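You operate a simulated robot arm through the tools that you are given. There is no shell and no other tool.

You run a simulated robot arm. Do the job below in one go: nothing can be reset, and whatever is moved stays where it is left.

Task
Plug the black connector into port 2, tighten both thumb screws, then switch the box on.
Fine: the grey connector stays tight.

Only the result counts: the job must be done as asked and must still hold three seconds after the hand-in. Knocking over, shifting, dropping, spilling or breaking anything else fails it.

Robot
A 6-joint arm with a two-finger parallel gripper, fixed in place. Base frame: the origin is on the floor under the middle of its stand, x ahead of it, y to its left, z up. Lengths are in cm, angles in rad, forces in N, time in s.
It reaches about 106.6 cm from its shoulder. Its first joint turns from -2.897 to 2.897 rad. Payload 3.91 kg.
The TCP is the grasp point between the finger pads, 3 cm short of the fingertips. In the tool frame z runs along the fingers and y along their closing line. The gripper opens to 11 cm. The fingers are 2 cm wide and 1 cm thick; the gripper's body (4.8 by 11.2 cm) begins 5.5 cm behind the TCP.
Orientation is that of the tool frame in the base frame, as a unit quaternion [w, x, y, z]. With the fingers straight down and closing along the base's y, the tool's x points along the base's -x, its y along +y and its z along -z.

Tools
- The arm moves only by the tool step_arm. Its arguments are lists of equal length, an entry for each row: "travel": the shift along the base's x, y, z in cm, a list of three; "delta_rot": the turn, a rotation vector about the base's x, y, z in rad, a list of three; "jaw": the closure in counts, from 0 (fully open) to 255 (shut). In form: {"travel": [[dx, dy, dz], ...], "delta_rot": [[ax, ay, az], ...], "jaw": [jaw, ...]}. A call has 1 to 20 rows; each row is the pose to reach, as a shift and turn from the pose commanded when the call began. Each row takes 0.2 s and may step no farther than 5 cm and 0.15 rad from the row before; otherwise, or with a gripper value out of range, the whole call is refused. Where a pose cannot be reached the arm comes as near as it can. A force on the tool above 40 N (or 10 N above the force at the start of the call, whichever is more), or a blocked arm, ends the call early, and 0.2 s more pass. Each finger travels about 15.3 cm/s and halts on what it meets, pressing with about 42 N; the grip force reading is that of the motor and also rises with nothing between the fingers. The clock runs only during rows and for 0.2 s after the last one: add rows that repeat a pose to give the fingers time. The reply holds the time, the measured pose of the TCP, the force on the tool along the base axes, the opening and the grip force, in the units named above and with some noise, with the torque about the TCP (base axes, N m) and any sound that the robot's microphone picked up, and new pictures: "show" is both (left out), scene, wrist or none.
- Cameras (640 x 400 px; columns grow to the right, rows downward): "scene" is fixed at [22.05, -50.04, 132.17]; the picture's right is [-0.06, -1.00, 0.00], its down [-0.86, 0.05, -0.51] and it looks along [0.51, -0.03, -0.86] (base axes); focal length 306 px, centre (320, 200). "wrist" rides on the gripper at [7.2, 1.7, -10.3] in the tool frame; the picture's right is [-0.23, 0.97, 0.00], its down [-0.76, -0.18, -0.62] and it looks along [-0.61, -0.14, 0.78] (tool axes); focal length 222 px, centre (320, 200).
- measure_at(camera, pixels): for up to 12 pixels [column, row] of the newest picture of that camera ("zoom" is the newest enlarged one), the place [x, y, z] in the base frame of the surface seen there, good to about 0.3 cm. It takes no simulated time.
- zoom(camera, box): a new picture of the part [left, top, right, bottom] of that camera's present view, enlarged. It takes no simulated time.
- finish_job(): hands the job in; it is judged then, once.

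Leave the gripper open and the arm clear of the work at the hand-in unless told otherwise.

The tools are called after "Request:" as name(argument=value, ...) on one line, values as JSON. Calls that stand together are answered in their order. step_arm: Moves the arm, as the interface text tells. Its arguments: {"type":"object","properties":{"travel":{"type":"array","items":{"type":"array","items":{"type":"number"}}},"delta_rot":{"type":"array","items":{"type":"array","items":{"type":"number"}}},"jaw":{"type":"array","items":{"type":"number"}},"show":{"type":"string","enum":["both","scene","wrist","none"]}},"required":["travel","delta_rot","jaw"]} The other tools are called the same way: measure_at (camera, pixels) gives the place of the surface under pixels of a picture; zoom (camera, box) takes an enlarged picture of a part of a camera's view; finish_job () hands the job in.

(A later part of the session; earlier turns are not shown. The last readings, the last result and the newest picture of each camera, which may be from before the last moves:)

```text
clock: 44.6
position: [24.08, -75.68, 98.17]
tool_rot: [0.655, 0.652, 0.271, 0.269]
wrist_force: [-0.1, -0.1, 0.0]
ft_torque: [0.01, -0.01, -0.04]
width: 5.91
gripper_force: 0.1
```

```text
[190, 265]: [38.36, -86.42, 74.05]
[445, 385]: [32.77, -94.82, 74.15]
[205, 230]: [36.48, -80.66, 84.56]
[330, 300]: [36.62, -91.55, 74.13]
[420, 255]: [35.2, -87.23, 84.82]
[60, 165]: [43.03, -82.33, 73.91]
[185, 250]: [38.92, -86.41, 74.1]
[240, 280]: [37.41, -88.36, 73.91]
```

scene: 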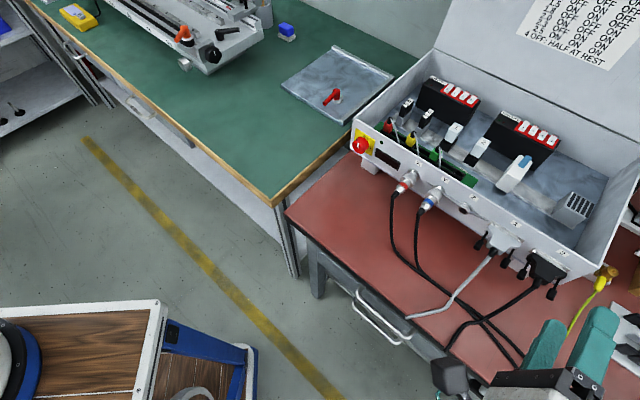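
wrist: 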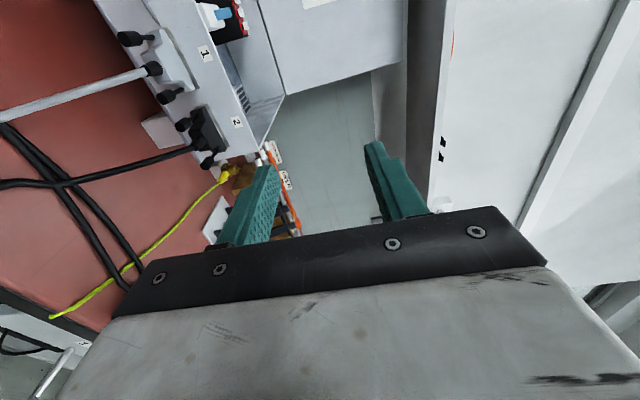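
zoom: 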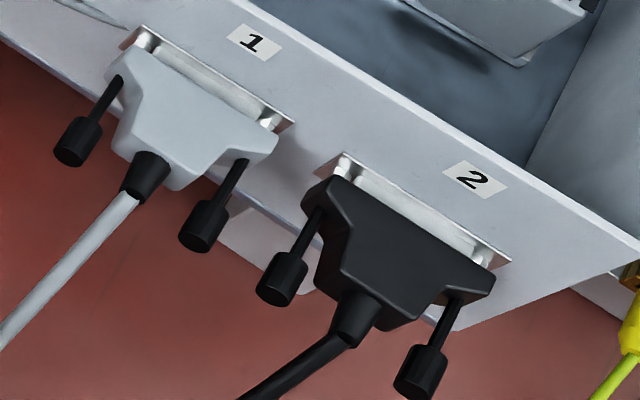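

The black knobs are at zoom (282,278) and (420,372). I'll measure them along with the grey ones and the boot.

Request:
measure_at(camera="zoom", pixels=[[282, 272], [290, 258], [275, 290], [420, 365], [428, 350], [412, 385], [210, 222], [200, 240], [80, 140], [90, 125], [355, 318], [348, 335]])

Request:
zoom(camera="scene", box=[510, 250, 570, 295])

Request:
zoom(camera="wrist", box=[100, 20, 260, 180])

```text
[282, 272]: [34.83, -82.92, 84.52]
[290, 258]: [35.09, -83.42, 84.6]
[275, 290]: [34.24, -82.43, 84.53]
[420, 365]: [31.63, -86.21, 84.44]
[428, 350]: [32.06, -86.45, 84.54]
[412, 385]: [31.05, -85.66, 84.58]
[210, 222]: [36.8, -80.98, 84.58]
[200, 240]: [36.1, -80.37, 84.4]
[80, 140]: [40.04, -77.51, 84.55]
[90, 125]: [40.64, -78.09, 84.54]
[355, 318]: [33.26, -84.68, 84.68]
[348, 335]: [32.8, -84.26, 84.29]
```

```text
8.89 times, centred on (540, 272) of scene
```

zoom: 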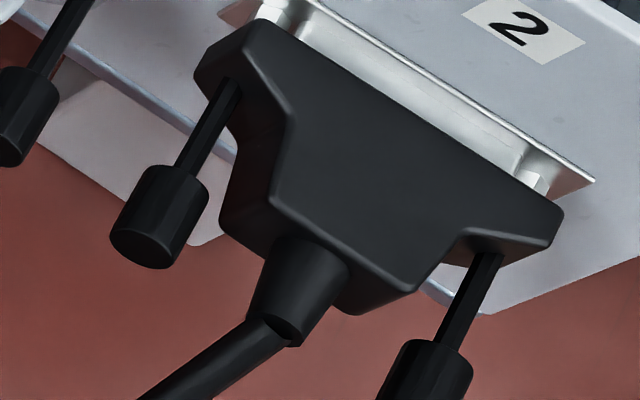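

```text
2.50 times, centred on (180, 100) of wrist
```

zoom: 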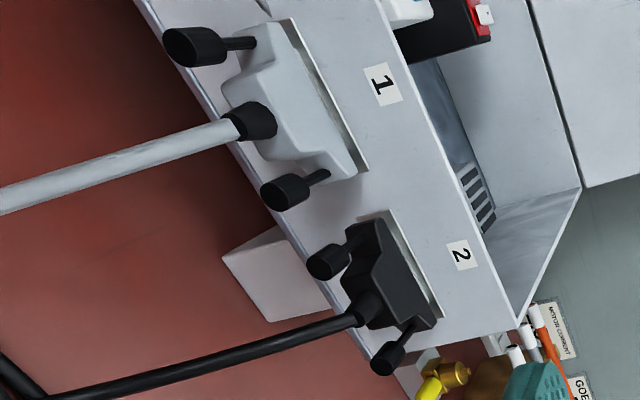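

The two black knobs are at about d=-34.1 (grey side) and d=-38.55 along the panel, height about 84.05. I'll lower the tool to that height well behind the grey-side knob with the jaw at 2.6 cm.

Request:
step_arm(travel=[[0.4, 0.4, -3.5], [0.8, 0.8, -7], [1.2, 1.2, -10.5], [1.67, 1.74, -14.1], [2.7, 0.7, -14.1], [3.8, -0.4, -14.1], [4.85, -1.45, -14.1], [4.85, -1.45, -14.1]], delta_rot=[[0, 0, 0], [0, 0, 0], [0, 0, 0], [0, 0, 0], [0, 0, 0], [0, 0, 0], [0, 0, 0], [0, 0, 0]], jaw=[160, 195, 195, 195, 195, 195, 195, 195], show="both")

Request:
zoom(camera="wrist", box=[220, 60, 420, 240])

Request:
zoom(camera="scene", box=[440, 210, 600, 330])

```text
clock: 46.4
position: [28.77, -76.92, 83.81]
tool_rot: [0.655, 0.652, 0.273, 0.268]
wrist_force: [-0.5, 0.4, 0.3]
ft_torque: [-0.03, -0.01, -0.01]
width: 2.59
gripper_force: 0.0
```

scene: 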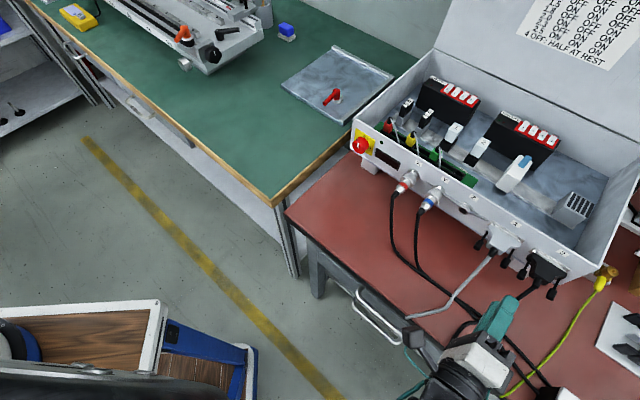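
wrist: 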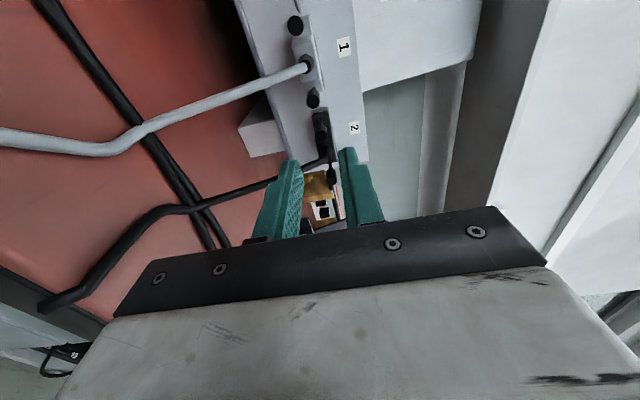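

```text
2.22 times, centred on (320, 150) of wrist
```

zoom: 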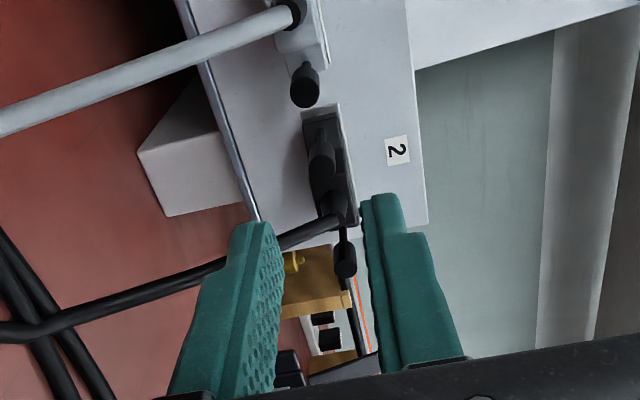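

```text
3.33 times, centred on (520, 270) of scene
```

zoom: 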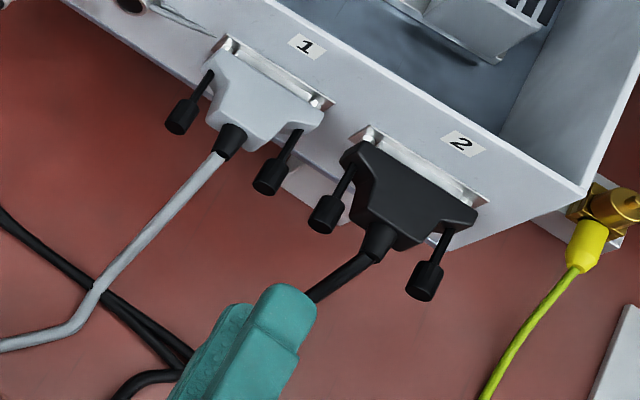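

The fingers point at the grey-side knob. I'll zoom on the wrist view around it to check centring.

Request:
zoom(camera="wrist", box=[290, 85, 350, 175])

Request:
measure_at(camera="wrist", pixels=[[320, 133], [322, 137], [319, 128], [314, 100], [331, 180], [332, 172], [296, 175], [345, 160]])

Request:
measure_at(camera="scene", pixels=[[521, 268], [523, 265], [519, 271], [552, 286], [554, 282], [550, 291], [504, 300], [508, 305], [512, 300], [500, 310], [505, 258], [503, 262]])

```text
4.44 times, centred on (320, 130) of wrist
```

zoom: 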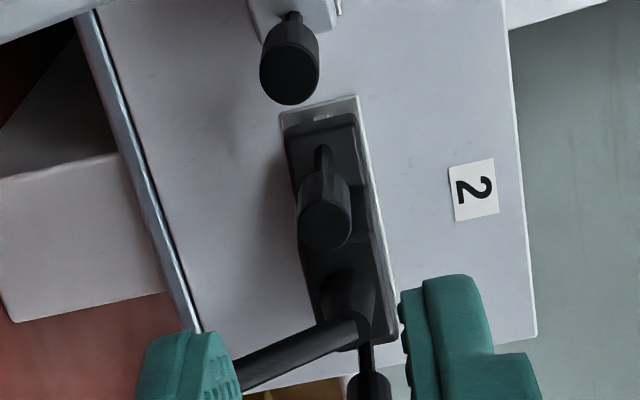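

```text
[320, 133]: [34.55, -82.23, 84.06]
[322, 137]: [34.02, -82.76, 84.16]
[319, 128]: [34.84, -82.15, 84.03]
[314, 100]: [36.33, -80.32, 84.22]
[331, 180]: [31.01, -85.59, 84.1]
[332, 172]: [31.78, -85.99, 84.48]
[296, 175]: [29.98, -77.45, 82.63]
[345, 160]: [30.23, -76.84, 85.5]
```

```text
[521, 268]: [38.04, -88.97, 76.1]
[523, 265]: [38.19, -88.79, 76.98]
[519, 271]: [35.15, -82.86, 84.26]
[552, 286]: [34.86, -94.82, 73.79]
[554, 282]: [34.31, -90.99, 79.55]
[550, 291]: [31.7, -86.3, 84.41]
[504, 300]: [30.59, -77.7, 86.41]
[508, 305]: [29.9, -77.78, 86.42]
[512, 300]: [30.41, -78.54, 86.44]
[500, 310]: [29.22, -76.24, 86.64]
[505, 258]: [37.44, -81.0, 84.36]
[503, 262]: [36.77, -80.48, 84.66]
```

The knob's rear face sits within 0.1 cm of the tool axis, slightly high. I'll advance 4 cm so the tips stop just behind the knob, raising 0.08 cm.

Request:
step_arm(travel=[[0.71, -0.71, 0.08], [1.41, -1.41, 0.08], [2.12, -2.12, 0.08], [2.83, -2.83, 0.08], [2.83, -2.83, 0.08]], delta_rot=[[0, 0, 0], [0, 0, 0], [0, 0, 0], [0, 0, 0], [0, 0, 0]], jaw=[195, 195, 195, 195, 195], show="both")

Request:
zoom(camera="wrist", box=[260, 100, 380, 220])

Request:
zoom(camera="scene", box=[480, 230, 580, 310])

```text
clock: 47.6
position: [31.75, -79.98, 84.04]
tool_rot: [0.654, 0.653, 0.271, 0.268]
wrist_force: [-0.3, -0.6, 0.2]
ft_torque: [-0.02, 0.02, 0.0]
width: 2.56
gripper_force: 0.0
```

scene: 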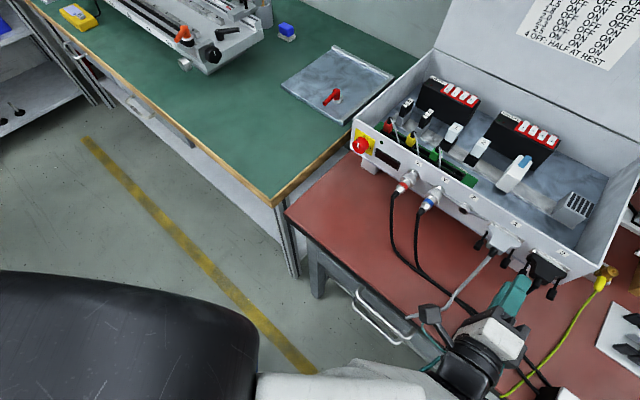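
wrist: 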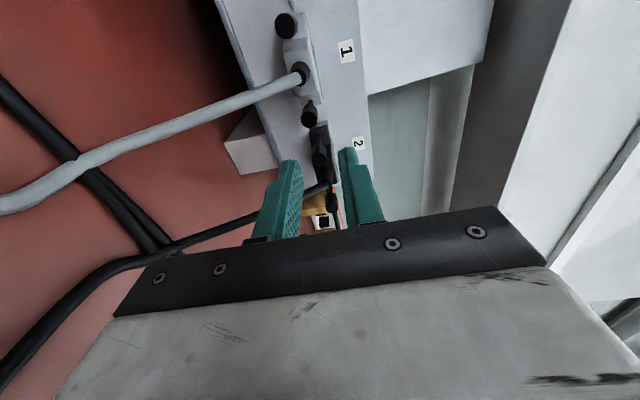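

```text
3.33 times, centred on (320, 160) of wrist
```

zoom: 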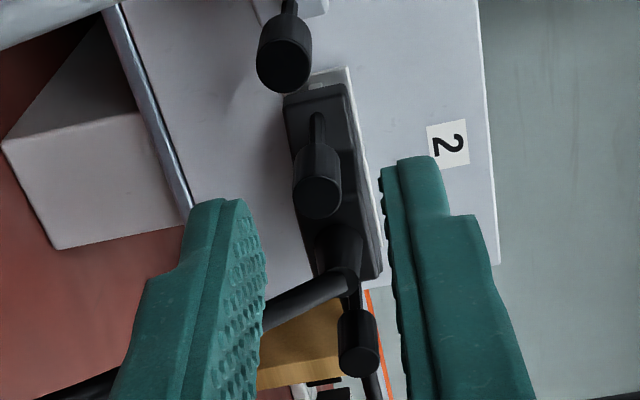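

```text
5.00 times, centred on (530, 270) of scene
```

zoom: 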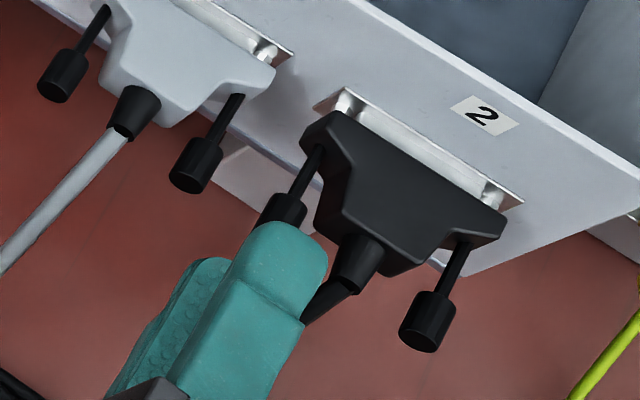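

I'll check the finger's sideways centring relative to the knob by measuring the finger edges and knob in this view.

Request:
measure_at(camera="zoom", pixels=[[240, 255], [322, 258], [280, 230], [285, 255], [225, 290], [300, 310], [262, 300], [270, 207], [300, 205], [283, 212], [275, 222], [310, 165]])

Request:
measure_at(camera="wrist", pixels=[[319, 155], [320, 150], [318, 157], [319, 146], [330, 205], [332, 200], [345, 155], [350, 160], [291, 165], [308, 117]])

```text
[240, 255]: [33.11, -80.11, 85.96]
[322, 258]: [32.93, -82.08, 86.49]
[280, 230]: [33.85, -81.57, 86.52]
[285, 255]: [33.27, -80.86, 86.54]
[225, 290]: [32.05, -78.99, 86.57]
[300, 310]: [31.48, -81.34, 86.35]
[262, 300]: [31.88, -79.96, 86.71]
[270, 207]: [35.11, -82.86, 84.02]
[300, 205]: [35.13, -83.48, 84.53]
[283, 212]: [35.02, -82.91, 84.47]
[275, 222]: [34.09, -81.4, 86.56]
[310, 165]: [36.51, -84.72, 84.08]
```

```text
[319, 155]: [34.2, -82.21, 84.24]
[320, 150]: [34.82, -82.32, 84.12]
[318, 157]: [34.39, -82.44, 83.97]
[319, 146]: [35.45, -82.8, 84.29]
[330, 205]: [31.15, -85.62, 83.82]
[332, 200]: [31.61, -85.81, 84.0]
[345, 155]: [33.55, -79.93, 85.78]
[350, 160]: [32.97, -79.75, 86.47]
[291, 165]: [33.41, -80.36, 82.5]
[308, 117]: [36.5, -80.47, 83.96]
```

The finger centre and knob agree within about 0.1 cm in both directions. I'll advance 1.3 cm to overlap the knob by about 0.8 cm, then close on it.

Request:
step_arm(travel=[[0.3, -0.3, 0], [0.6, -0.6, 0], [0.92, -0.92, 0], [0.92, -0.92, 0], [0.92, -0.92, 0], [0.92, -0.92, 0], [0.92, -0.92, 0]], delta_rot=[[0, 0, 0], [0, 0, 0], [0, 0, 0], [0, 0, 0], [0, 0, 0], [0, 0, 0], [0, 0, 0]], jaw=[195, 195, 195, 195, 225, 245, 245], show="both")

Request:
zoom(camera="wrist", box=[260, 100, 380, 220])

Request:
zoom(camera="scene", box=[480, 230, 580, 310])

```text
clock: 49.2
position: [32.75, -80.77, 84.21]
tool_rot: [0.655, 0.653, 0.271, 0.269]
wrist_force: [0.3, 0.5, -2.4]
ft_torque: [0.22, 0.2, 0.05]
width: 0.65
gripper_force: 42.7
```

scene: 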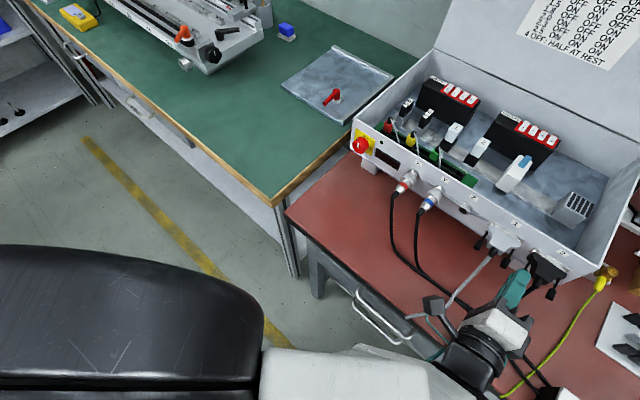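
wrist: 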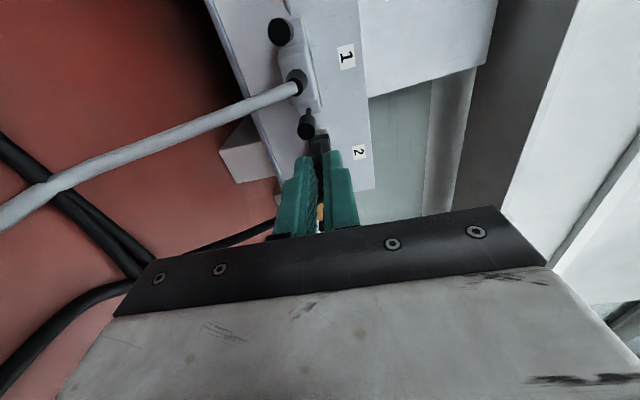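

```text
3.33 times, centred on (320, 160) of wrist
```

zoom: 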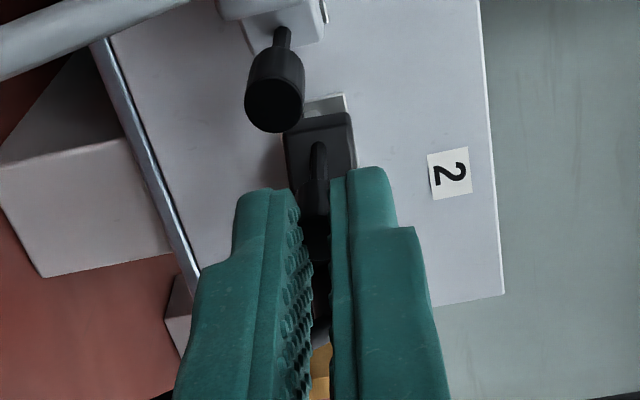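

```text
5.00 times, centred on (530, 270) of scene
```

zoom: 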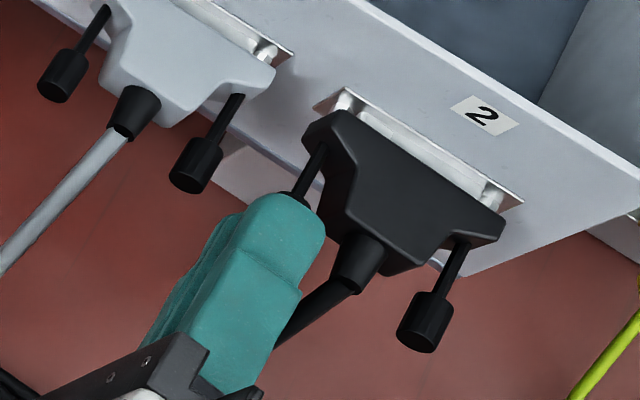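

The fingers hold the knob (0.65 cm, 42 N). I'll turn clockwise as seen from behind, a positive rotation about the insertion direction, by 0.45 rad and watch the torque.

Request:
step_arm(travel=[[0, 0, 0], [0, 0, 0], [0, 0, 0], [0, 0, 0]], delta_rot=[[0.099, -0.099, 0], [0.205, -0.205, 0], [0.311, -0.311, 0], [0.311, -0.311, 0]], jaw=[245, 245, 245, 245], show="both")

Request:
zoom(camera="scene", box=[480, 230, 580, 310])

Request:
zoom(camera="wrist", box=[260, 100, 380, 220])

```text
clock: 50.2
position: [32.65, -80.85, 84.28]
tool_rot: [0.579, 0.697, 0.123, 0.405]
wrist_force: [-0.6, 0.2, 0.6]
ft_torque: [0.04, 0.0, 0.01]
width: 0.83
gripper_force: 42.0
```

scene: 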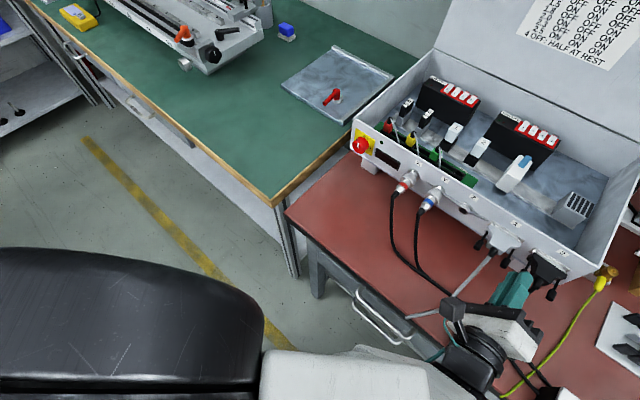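
wrist: 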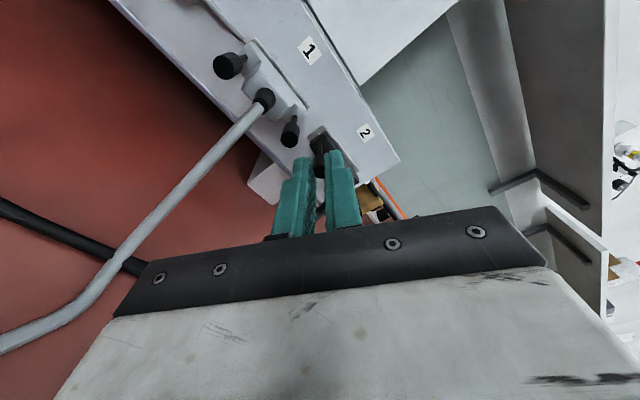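

```text
5.00 times, centred on (530, 270) of scene
```

zoom: 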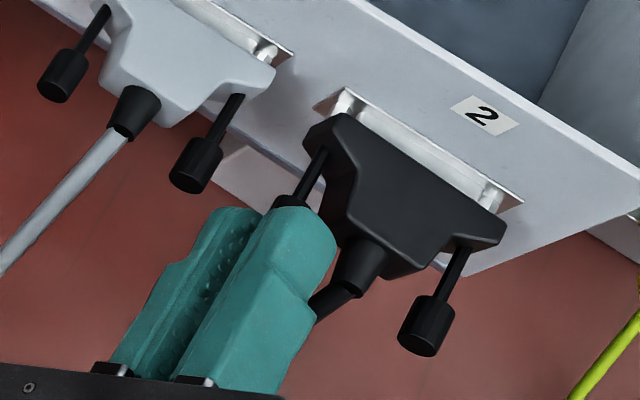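

```text
3.33 times, centred on (320, 160) of wrist
```

zoom: 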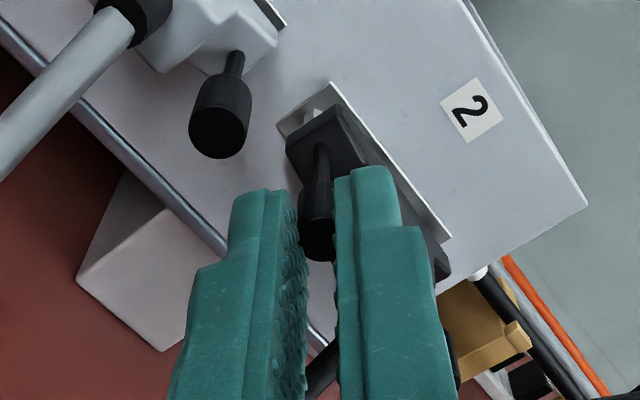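

The width changed from 0.65 to 0.83 cm, so I'm probably holding only with the rounded tips. I'll open, advance 0.45 cm deeper and re-close.

Request:
step_arm(travel=[[0, 0, 0], [0, 0, 0], [0.16, -0.16, 0], [0.32, -0.32, 0], [0.32, -0.32, 0], [0.32, -0.32, 0], [0.32, -0.32, 0], [0.32, -0.32, 0]], delta_rot=[[0, 0, 0], [0, 0, 0], [0, 0, 0], [0, 0, 0], [0, 0, 0], [0, 0, 0], [0, 0, 0], [0, 0, 0]], jaw=[215, 205, 205, 205, 205, 225, 250, 250], show="both")

Request:
zoom(camera="scene", box=[480, 230, 580, 310])

Request:
zoom(camera="wrist", box=[260, 100, 380, 220])

```text
clock: 52.0
position: [33.12, -81.19, 84.14]
tool_rot: [0.58, 0.696, 0.123, 0.406]
wrist_force: [2.8, 1.5, 0.6]
ft_torque: [0.05, 0.02, 0.19]
width: 0.84
gripper_force: 42.3
```

scene: 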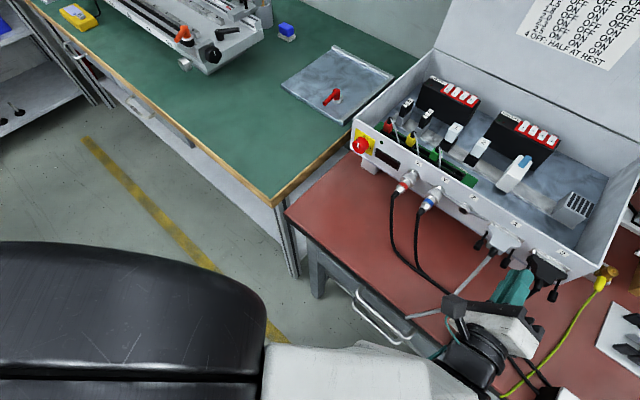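
wrist: 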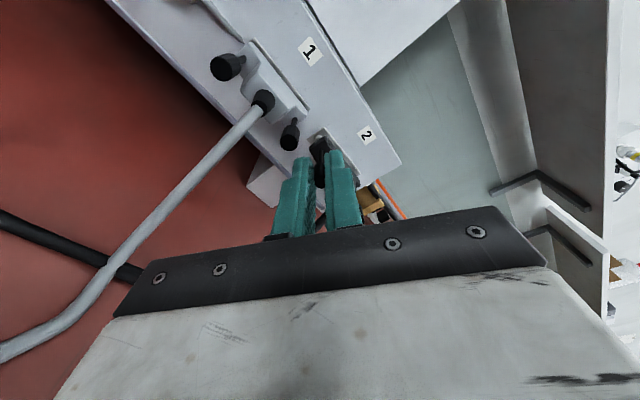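

```text
5.00 times, centred on (530, 270) of scene
```

zoom: 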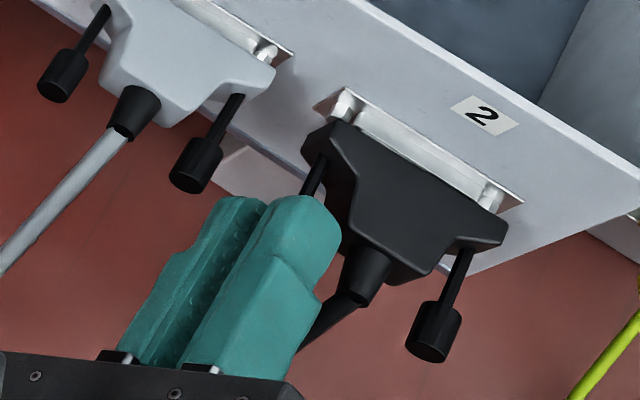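

```text
3.33 times, centred on (320, 160) of wrist
```

zoom: 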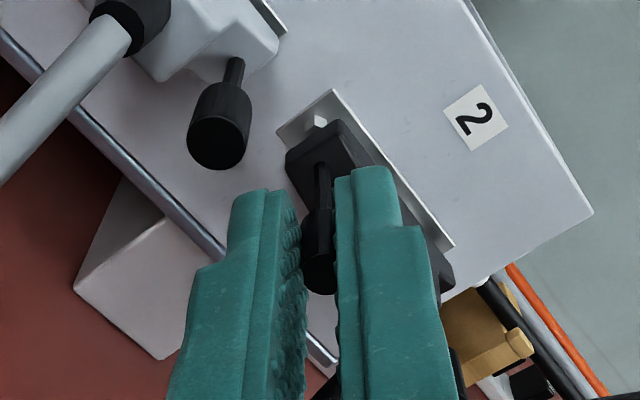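

The connector looks slightly pulled out on the knob side, because the closing fingers shifted it. I'll release, back off, turn back to closing-vertical and look before re-seating it by its hood.

Request:
step_arm(travel=[[0, 0, 0], [0, 0, 0], [-0.7, 0.7, 0], [-1.4, 1.4, 0], [-2.1, 2.1, 0], [-2.8, 2.8, 0], [-2.8, 2.8, 0], [-2.8, 2.8, 0], [-2.8, 2.8, 0]], delta_rot=[[0, 0, 0], [0, 0, 0], [0, 0, 0], [0, 0, 0], [0, 0, 0], [-0.1, 0.1, 0], [-0.2, 0.2, 0], [-0.305, 0.305, 0], [-0.311, 0.311, 0]], jaw=[215, 205, 205, 205, 205, 190, 190, 190, 190], show="both")

Request:
zoom(camera="scene", box=[490, 235, 570, 299])

Request:
zoom(camera="wrist", box=[260, 60, 380, 200])

```text
clock: 54.0
position: [30.2, -78.29, 84.17]
tool_rot: [0.655, 0.652, 0.272, 0.268]
wrist_force: [0.2, -1.1, 0.5]
ft_torque: [0.01, 0.03, 0.0]
width: 2.84
gripper_force: 0.1
```

scene: 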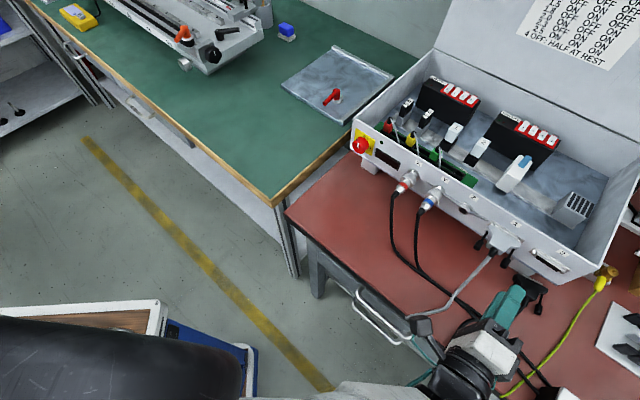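
wrist: 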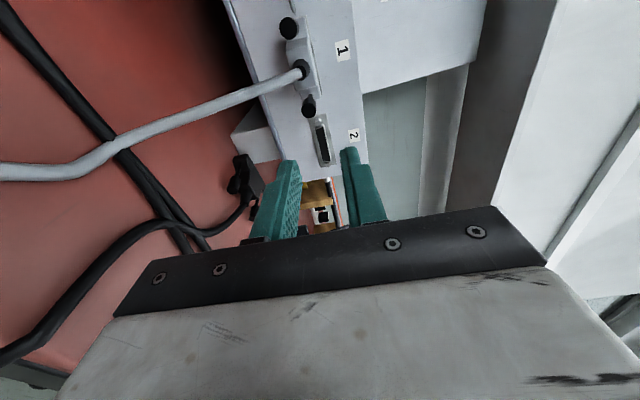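

```text
6.25 times, centred on (530, 267) of scene
```

zoom: 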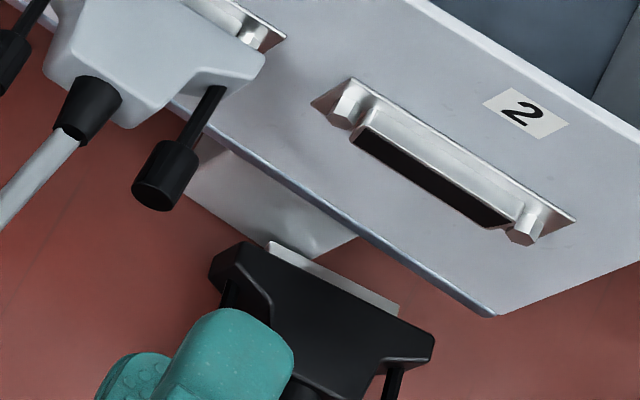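

```text
2.86 times, centred on (320, 130) of wrist
```

zoom: 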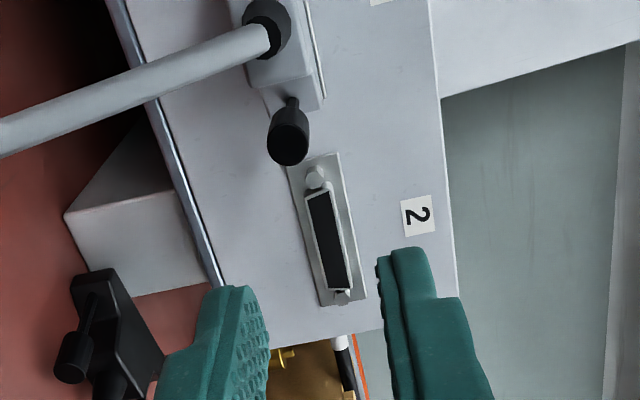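

The connector came out of port 2 and is back on the bench in front of the box. I'll retreat with the tool and inspect how it landed.

Request:
step_arm(travel=[[-1.5, 1.5, 0], [-3, 3, 0], [-4.2, 3.6, 3], [-5, 3.2, 6.5], [-5.6, 2.8, 10], [-6.2, 2.6, 14], [-6.2, 2.6, 14]], delta_rot=[[0, 0, 0], [0, 0, 0], [0, 0, 0], [0, 0, 0], [0, 0, 0], [0, 0, 0], [0, 0, 0]], jaw=[190, 190, 190, 150, 118, 83, 83], show="both")

Request:
zoom(camera="scene", box=[480, 235, 580, 310])

Request:
zoom(camera="wrist", box=[100, 60, 260, 200])

```text
clock: 55.6
position: [23.98, -75.86, 98.35]
tool_rot: [0.655, 0.652, 0.272, 0.269]
wrist_force: [-0.3, 1.0, 0.3]
ft_torque: [-0.01, -0.01, 0.0]
width: 7.43
gripper_force: 0.0
```

scene: 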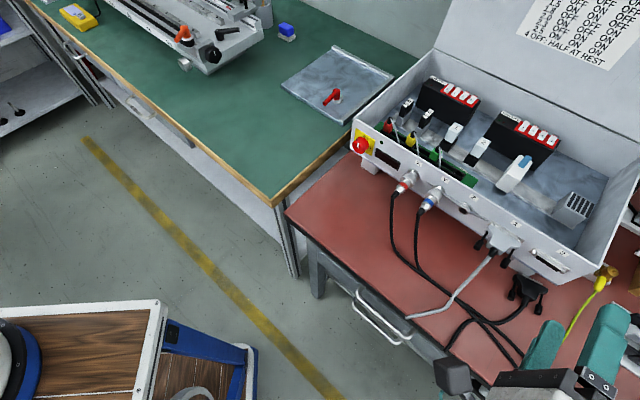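
wrist: 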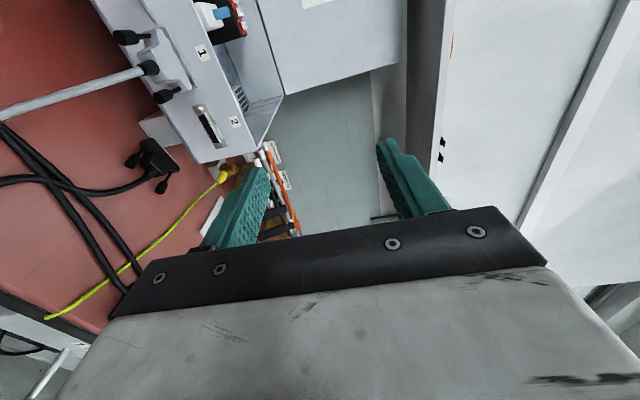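

```text
5.33 times, centred on (530, 272) of scene
```

zoom: 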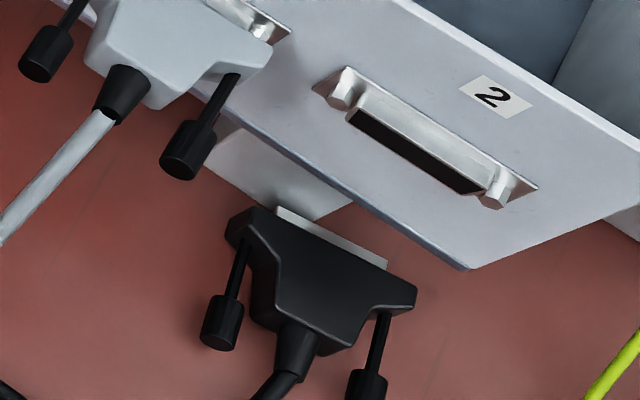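

```text
2.86 times, centred on (180, 130) of wrist
```

zoom: 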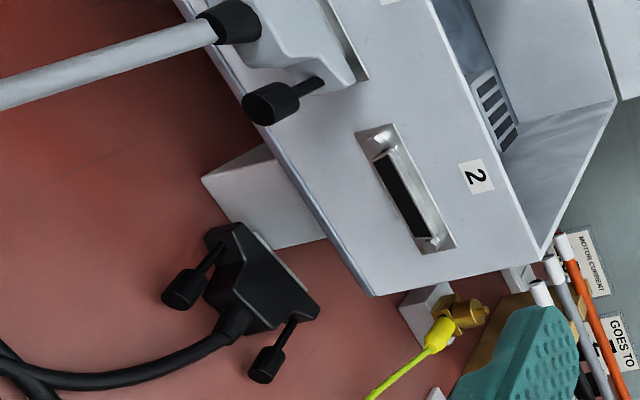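

The connector lies flat just in front of the box. I'll measure its pose.

Request:
zoom(camera="scene", box=[500, 265, 570, 315])

Request:
measure_at(camera="zoom", pixels=[[175, 145], [445, 275], [290, 140], [400, 215], [100, 300], [380, 375], [300, 200], [260, 250], [210, 300], [160, 220], [430, 330], [320, 90]])

Request:
zoom(camera="wrist", box=[120, 130, 190, 200])

```text
8.00 times, centred on (535, 290) of scene
```

zoom: 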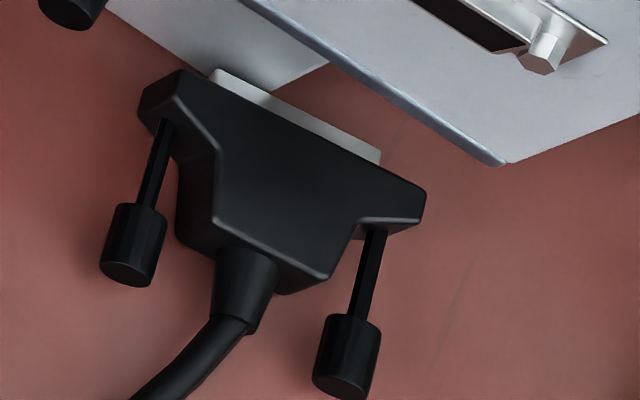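

```text
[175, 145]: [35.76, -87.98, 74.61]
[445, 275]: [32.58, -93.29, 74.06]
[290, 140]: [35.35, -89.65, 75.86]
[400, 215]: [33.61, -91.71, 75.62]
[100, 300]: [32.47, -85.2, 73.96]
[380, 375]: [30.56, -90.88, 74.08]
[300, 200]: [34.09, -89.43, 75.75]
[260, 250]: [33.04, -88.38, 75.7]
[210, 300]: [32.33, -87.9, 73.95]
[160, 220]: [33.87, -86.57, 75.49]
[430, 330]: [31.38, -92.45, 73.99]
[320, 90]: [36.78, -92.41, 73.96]
```

```text
5.71 times, centred on (155, 165) of wrist
```

zoom: 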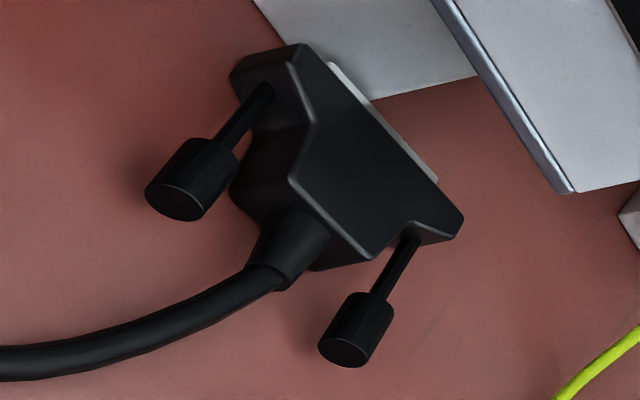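

The flange sits almost under the panel's edge, so a straight-down grip there would hit the panel. I'll return the tool to pointing down and drag the connector outward by its two knobs first. Reorienting now.

Request:
step_arm(travel=[[0, 0, 0], [0, 0, 0], [0, 0, 0], [0, 0, 0], [0, 0, 0], [0, 0, 0], [0.5, -0.5, 0], [1, -1, 0], [2, -2, -0.5], [3, -3.2, -1], [4, -4.5, -1.5], [5, -6, -2], [6, -7.5, -3], [7, -9, -4], [8, -10.5, -4], [8, -10.5, -4]], delta_rot=[[0, 0.114, 0.0806], [0, 0.228, 0.1612], [0, 0.342, 0.2418], [0, 0.456, 0.3224], [0, 0.57, 0.403], [0, 0.684, 0.4836], [0, 0.798, 0.5642], [0, 0.912, 0.6448], [0, 1.026, 0.7254], [0, 1.14, 0.806], [0, 1.254, 0.8866], [0, 1.368, 0.9672], [0, 1.482, 1.0478], [0, 1.596, 1.1284], [0, 1.71, 1.209], [0, 1.71, 1.209]], jaw=[83, 83, 83, 83, 83, 83, 83, 83, 83, 83, 83, 83, 83, 83, 83, 83], show="wrist")

Request:
zoom(camera="wrist", box=[250, 80, 390, 220])

```text
clock: 59.0
position: [32.14, -86.2, 94.2]
tool_rot: [0.0, 0.379, 0.925, -0.001]
wrist_force: [0.1, -0.2, 0.4]
ft_torque: [0.01, -0.02, 0.02]
width: 7.46
gripper_force: 0.0
```

wrist: 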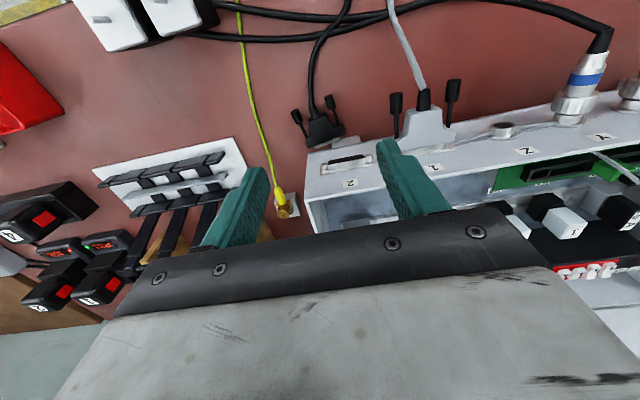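

```text
2.86 times, centred on (320, 150) of wrist
```

zoom: 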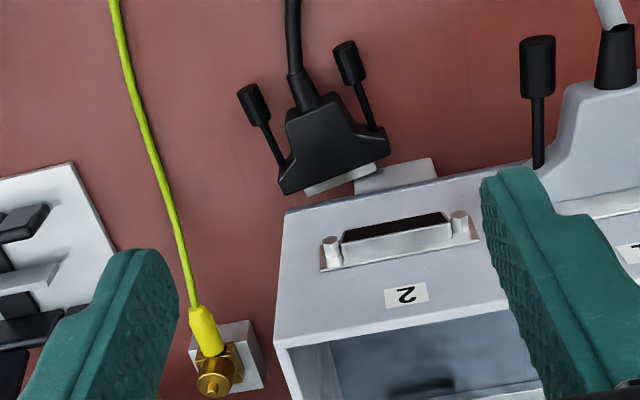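

I'll measure the connector's knobs, flange and shell in this view.

Request:
zoom(camera="wrist", box=[285, 85, 365, 155])

Request:
measure_at(camera="zoom", pixels=[[105, 115], [120, 150], [320, 30], [330, 65], [240, 220], [165, 318], [405, 240], [220, 300], [370, 262], [150, 220], [345, 140], [200, 75]])

```text
5.71 times, centred on (325, 120) of wrist
```

zoom: 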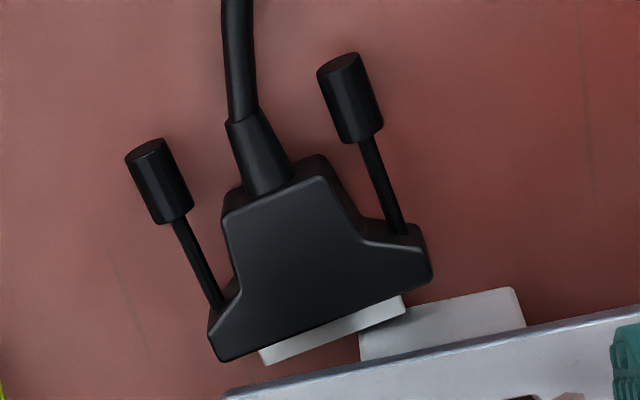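

```text
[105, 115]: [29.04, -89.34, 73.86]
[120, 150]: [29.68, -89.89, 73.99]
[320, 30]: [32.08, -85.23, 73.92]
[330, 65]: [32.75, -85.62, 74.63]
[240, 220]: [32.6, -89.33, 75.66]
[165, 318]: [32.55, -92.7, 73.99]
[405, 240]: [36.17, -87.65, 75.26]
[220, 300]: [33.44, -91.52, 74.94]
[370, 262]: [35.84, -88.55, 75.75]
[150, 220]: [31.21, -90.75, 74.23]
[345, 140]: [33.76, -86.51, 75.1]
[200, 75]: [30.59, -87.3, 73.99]
```

Measuring more exact pixels on the knobs and flange corners.

Request:
measure_at(camera="zoom", pixels=[[350, 100], [345, 75], [358, 125], [160, 185], [152, 160], [170, 208], [225, 350], [425, 272], [275, 355], [395, 303], [300, 320], [275, 250]])

```text
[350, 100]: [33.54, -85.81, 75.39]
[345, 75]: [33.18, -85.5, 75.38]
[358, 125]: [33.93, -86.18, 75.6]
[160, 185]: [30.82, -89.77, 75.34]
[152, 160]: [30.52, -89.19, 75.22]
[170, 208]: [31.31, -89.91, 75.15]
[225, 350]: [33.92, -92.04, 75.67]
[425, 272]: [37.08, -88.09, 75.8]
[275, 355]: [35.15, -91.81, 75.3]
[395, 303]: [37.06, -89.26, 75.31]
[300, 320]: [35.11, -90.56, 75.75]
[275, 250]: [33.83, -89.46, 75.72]
```

The knobs sit at about (33.5,-85.8) and (30.8,-89.8), yaw about 54.5°. I'll turn the tool +0.157 rad, descend over the knobs and check before closing.

Request:
step_arm(travel=[[-0.15, -0.7, -2], [-0.3, -1.3, -4], [-0.3, -1.3, -7], [-0.3, -1.3, -10], [-0.3, -1.3, -12.5], [-0.3, -1.3, -14.5], [-0.3, -1.3, -14.5]], delta_rot=[[0, 0, 0.08], [0, 0, 0.157], [0, 0, 0.157], [0, 0, 0.157], [0, 0, 0.157], [0, 0, 0.157], [0, 0, 0.157]], jaw=[83, 83, 83, 83, 83, 83, 83], show="wrist")

Request:
zoom(camera="wrist", box=[220, 80, 420, 230])

```text
clock: 60.3
position: [31.63, -87.82, 82.49]
tool_rot: [0.006, 0.306, 0.952, -0.008]
wrist_force: [2.6, -1.8, 12.4]
ft_torque: [-0.01, -0.39, -0.1]
width: 7.43
gripper_force: 0.1
stopped in row 6: the force on the tool passed its limit at 64 N (the readings are from after the stop); the commanded pose is now the measured one
```

wrist: 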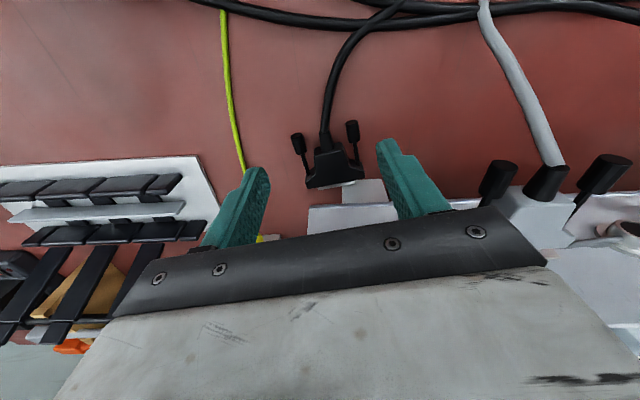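

```text
2.67 times, centred on (320, 155) of wrist
```

zoom: 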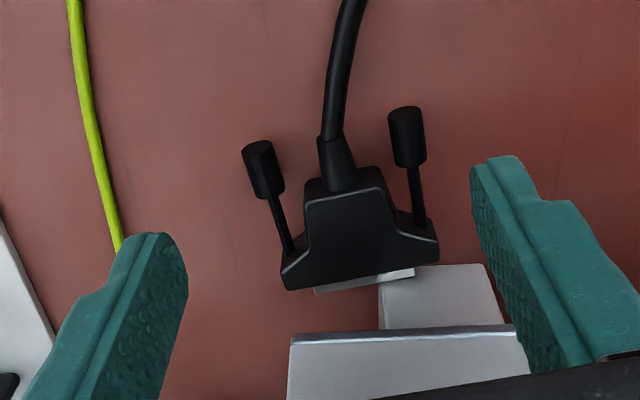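

The gripper body touched the panel's top edge and the call stopped itself. I'll lift straight up at once and check that nothing moved.

Request:
step_arm(travel=[[0, 0, 1], [-0.3, 0.3, 3], [-1, 1, 6], [-2, 2, 9], [-2, 2, 9]], delta_rot=[[0, 0, 0], [0, 0, 0], [0, 0, 0], [0, 0, 0], [0, 0, 0]], jaw=[83, 83, 83, 83, 83], show="both")

Request:
zoom(camera="wrist", box=[250, 100, 470, 240])

```text
clock: 61.5
position: [29.37, -85.99, 91.35]
tool_rot: [0.004, 0.305, 0.952, -0.005]
wrist_force: [0.0, 0.4, -0.7]
ft_torque: [-0.01, 0.0, 0.02]
width: 7.41
gripper_force: 0.1
```

scene: 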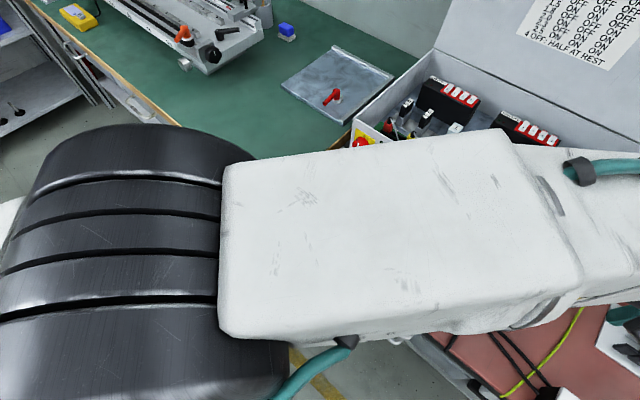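
wrist: 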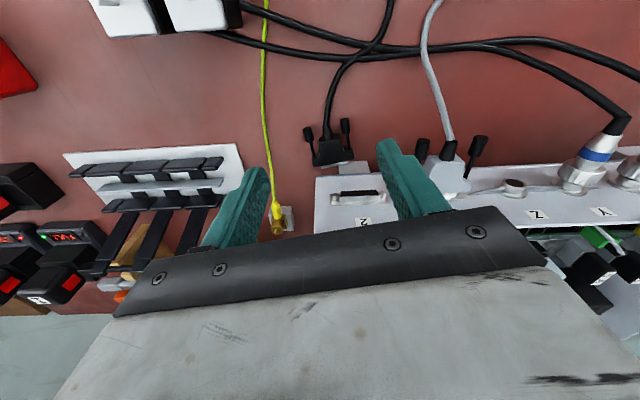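

```text
2.86 times, centred on (360, 170) of wrist
```

zoom: 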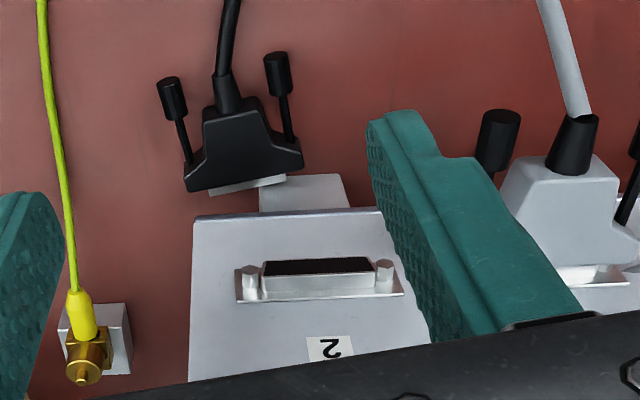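

I'll check whether the box moved by re-measuring the nuts, and measure the connector again.

Request:
measure_at(camera="zoom", pixels=[[250, 276], [384, 267], [320, 280], [172, 100], [278, 72], [180, 115], [282, 88], [195, 183], [298, 158], [215, 188], [280, 178], [240, 140]])

Request:
zoom(camera="wrist", box=[290, 100, 370, 180])

```text
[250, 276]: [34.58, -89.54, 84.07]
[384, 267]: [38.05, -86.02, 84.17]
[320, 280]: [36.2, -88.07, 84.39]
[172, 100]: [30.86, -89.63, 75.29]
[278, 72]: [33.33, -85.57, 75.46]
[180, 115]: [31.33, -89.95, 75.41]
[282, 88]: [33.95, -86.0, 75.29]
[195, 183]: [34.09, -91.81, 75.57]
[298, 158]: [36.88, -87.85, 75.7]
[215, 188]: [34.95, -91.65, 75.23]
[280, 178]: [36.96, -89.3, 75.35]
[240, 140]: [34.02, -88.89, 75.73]
```

```text
5.00 times, centred on (330, 140) of wrist
```

zoom: 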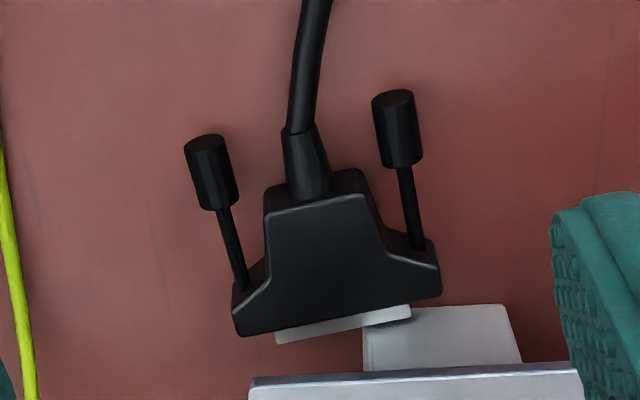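

The box has not moved: nut midpoint (36.32,-87.78), as before. I'll tilt the tool 30° so its body leans away from the panel and approach the knobs diagonally, stopping 2 cm short to look.

Request:
step_arm(travel=[[-0.3, 0.3, -1], [-0.6, 0.6, -3], [-0.9, 0.9, -5], [-1.13, 1.09, -7], [-0.3, 0.5, -8.7], [0.5, -0.1, -10.5], [1.32, -0.65, -12.22], [1.32, -0.65, -12.22]], delta_rot=[[-0.076, -0.107, 0], [-0.152, -0.213, 0], [-0.228, -0.32, 0], [-0.304, -0.426, 0], [-0.304, -0.426, 0], [-0.304, -0.426, 0], [-0.304, -0.426, 0], [-0.304, -0.426, 0]], jaw=[83, 83, 83, 83, 83, 83, 83, 83], show="both")

Request:
zoom(camera="wrist", box=[220, 80, 420, 230])

```text
clock: 63.3
position: [31.02, -86.47, 78.96]
tool_rot: [0.252, 0.296, 0.918, -0.085]
wrist_force: [-1.0, 0.1, -0.2]
ft_torque: [-0.01, -0.02, 0.0]
width: 7.42
gripper_force: 0.1
```

scene: 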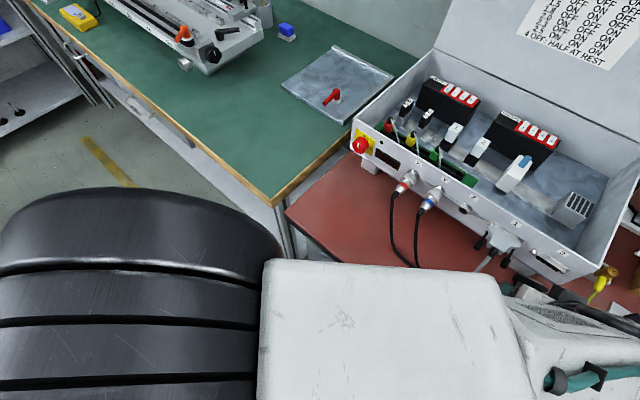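
wrist: 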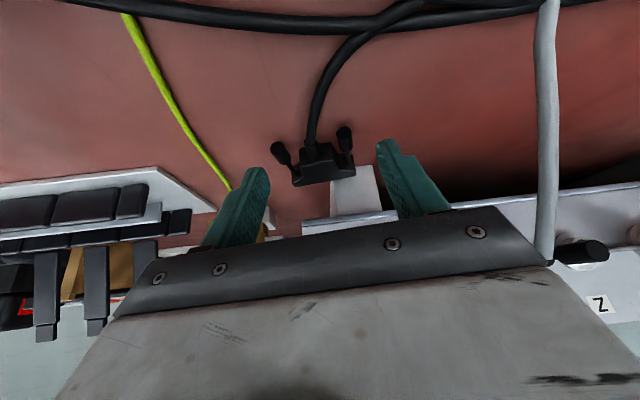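

```text
2.67 times, centred on (320, 155) of wrist
```

zoom: 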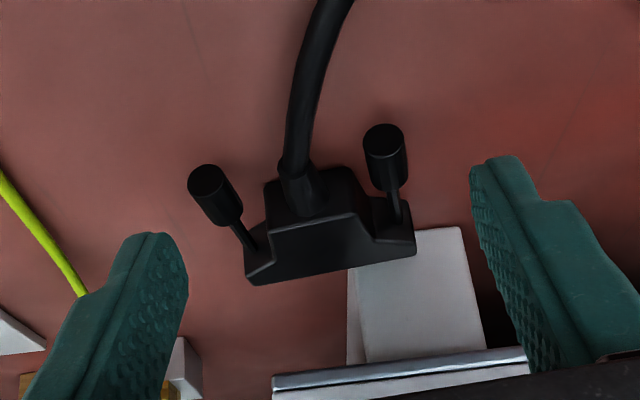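

The fingers straddle the knobs with a clear path. I'll go the last 2 cm diagonally and then close on the knobs.

Request:
step_arm(travel=[[0.23, -0.25, -0.55], [0.47, -0.5, -1.1], [0.66, -0.7, -1.5], [0.66, -0.7, -1.5]], delta_rot=[[0, 0, 0], [0, 0, 0], [0, 0, 0], [0, 0, 0]], jaw=[83, 83, 83, 83], show="wrist")

Request:
zoom(camera="wrist", box=[220, 80, 420, 230])

```text
clock: 64.3
position: [31.56, -87.02, 77.46]
tool_rot: [0.25, 0.296, 0.918, -0.084]
wrist_force: [0.1, -0.6, -0.3]
ft_torque: [0.04, 0.0, 0.01]
width: 7.45
gripper_force: 0.1
```

wrist: 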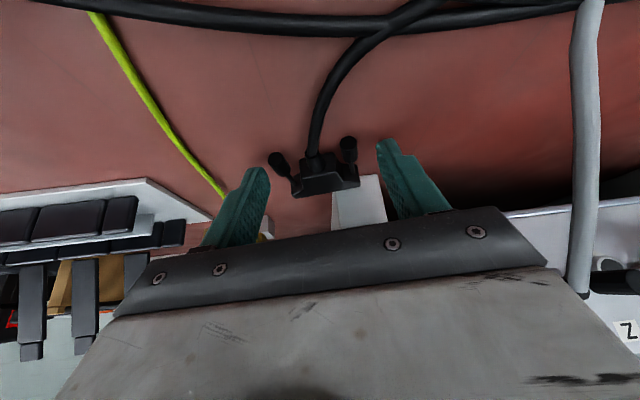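

```text
2.67 times, centred on (320, 155) of wrist
```

zoom: 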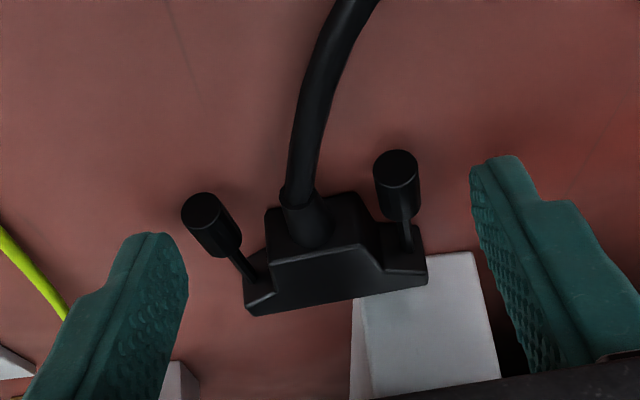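

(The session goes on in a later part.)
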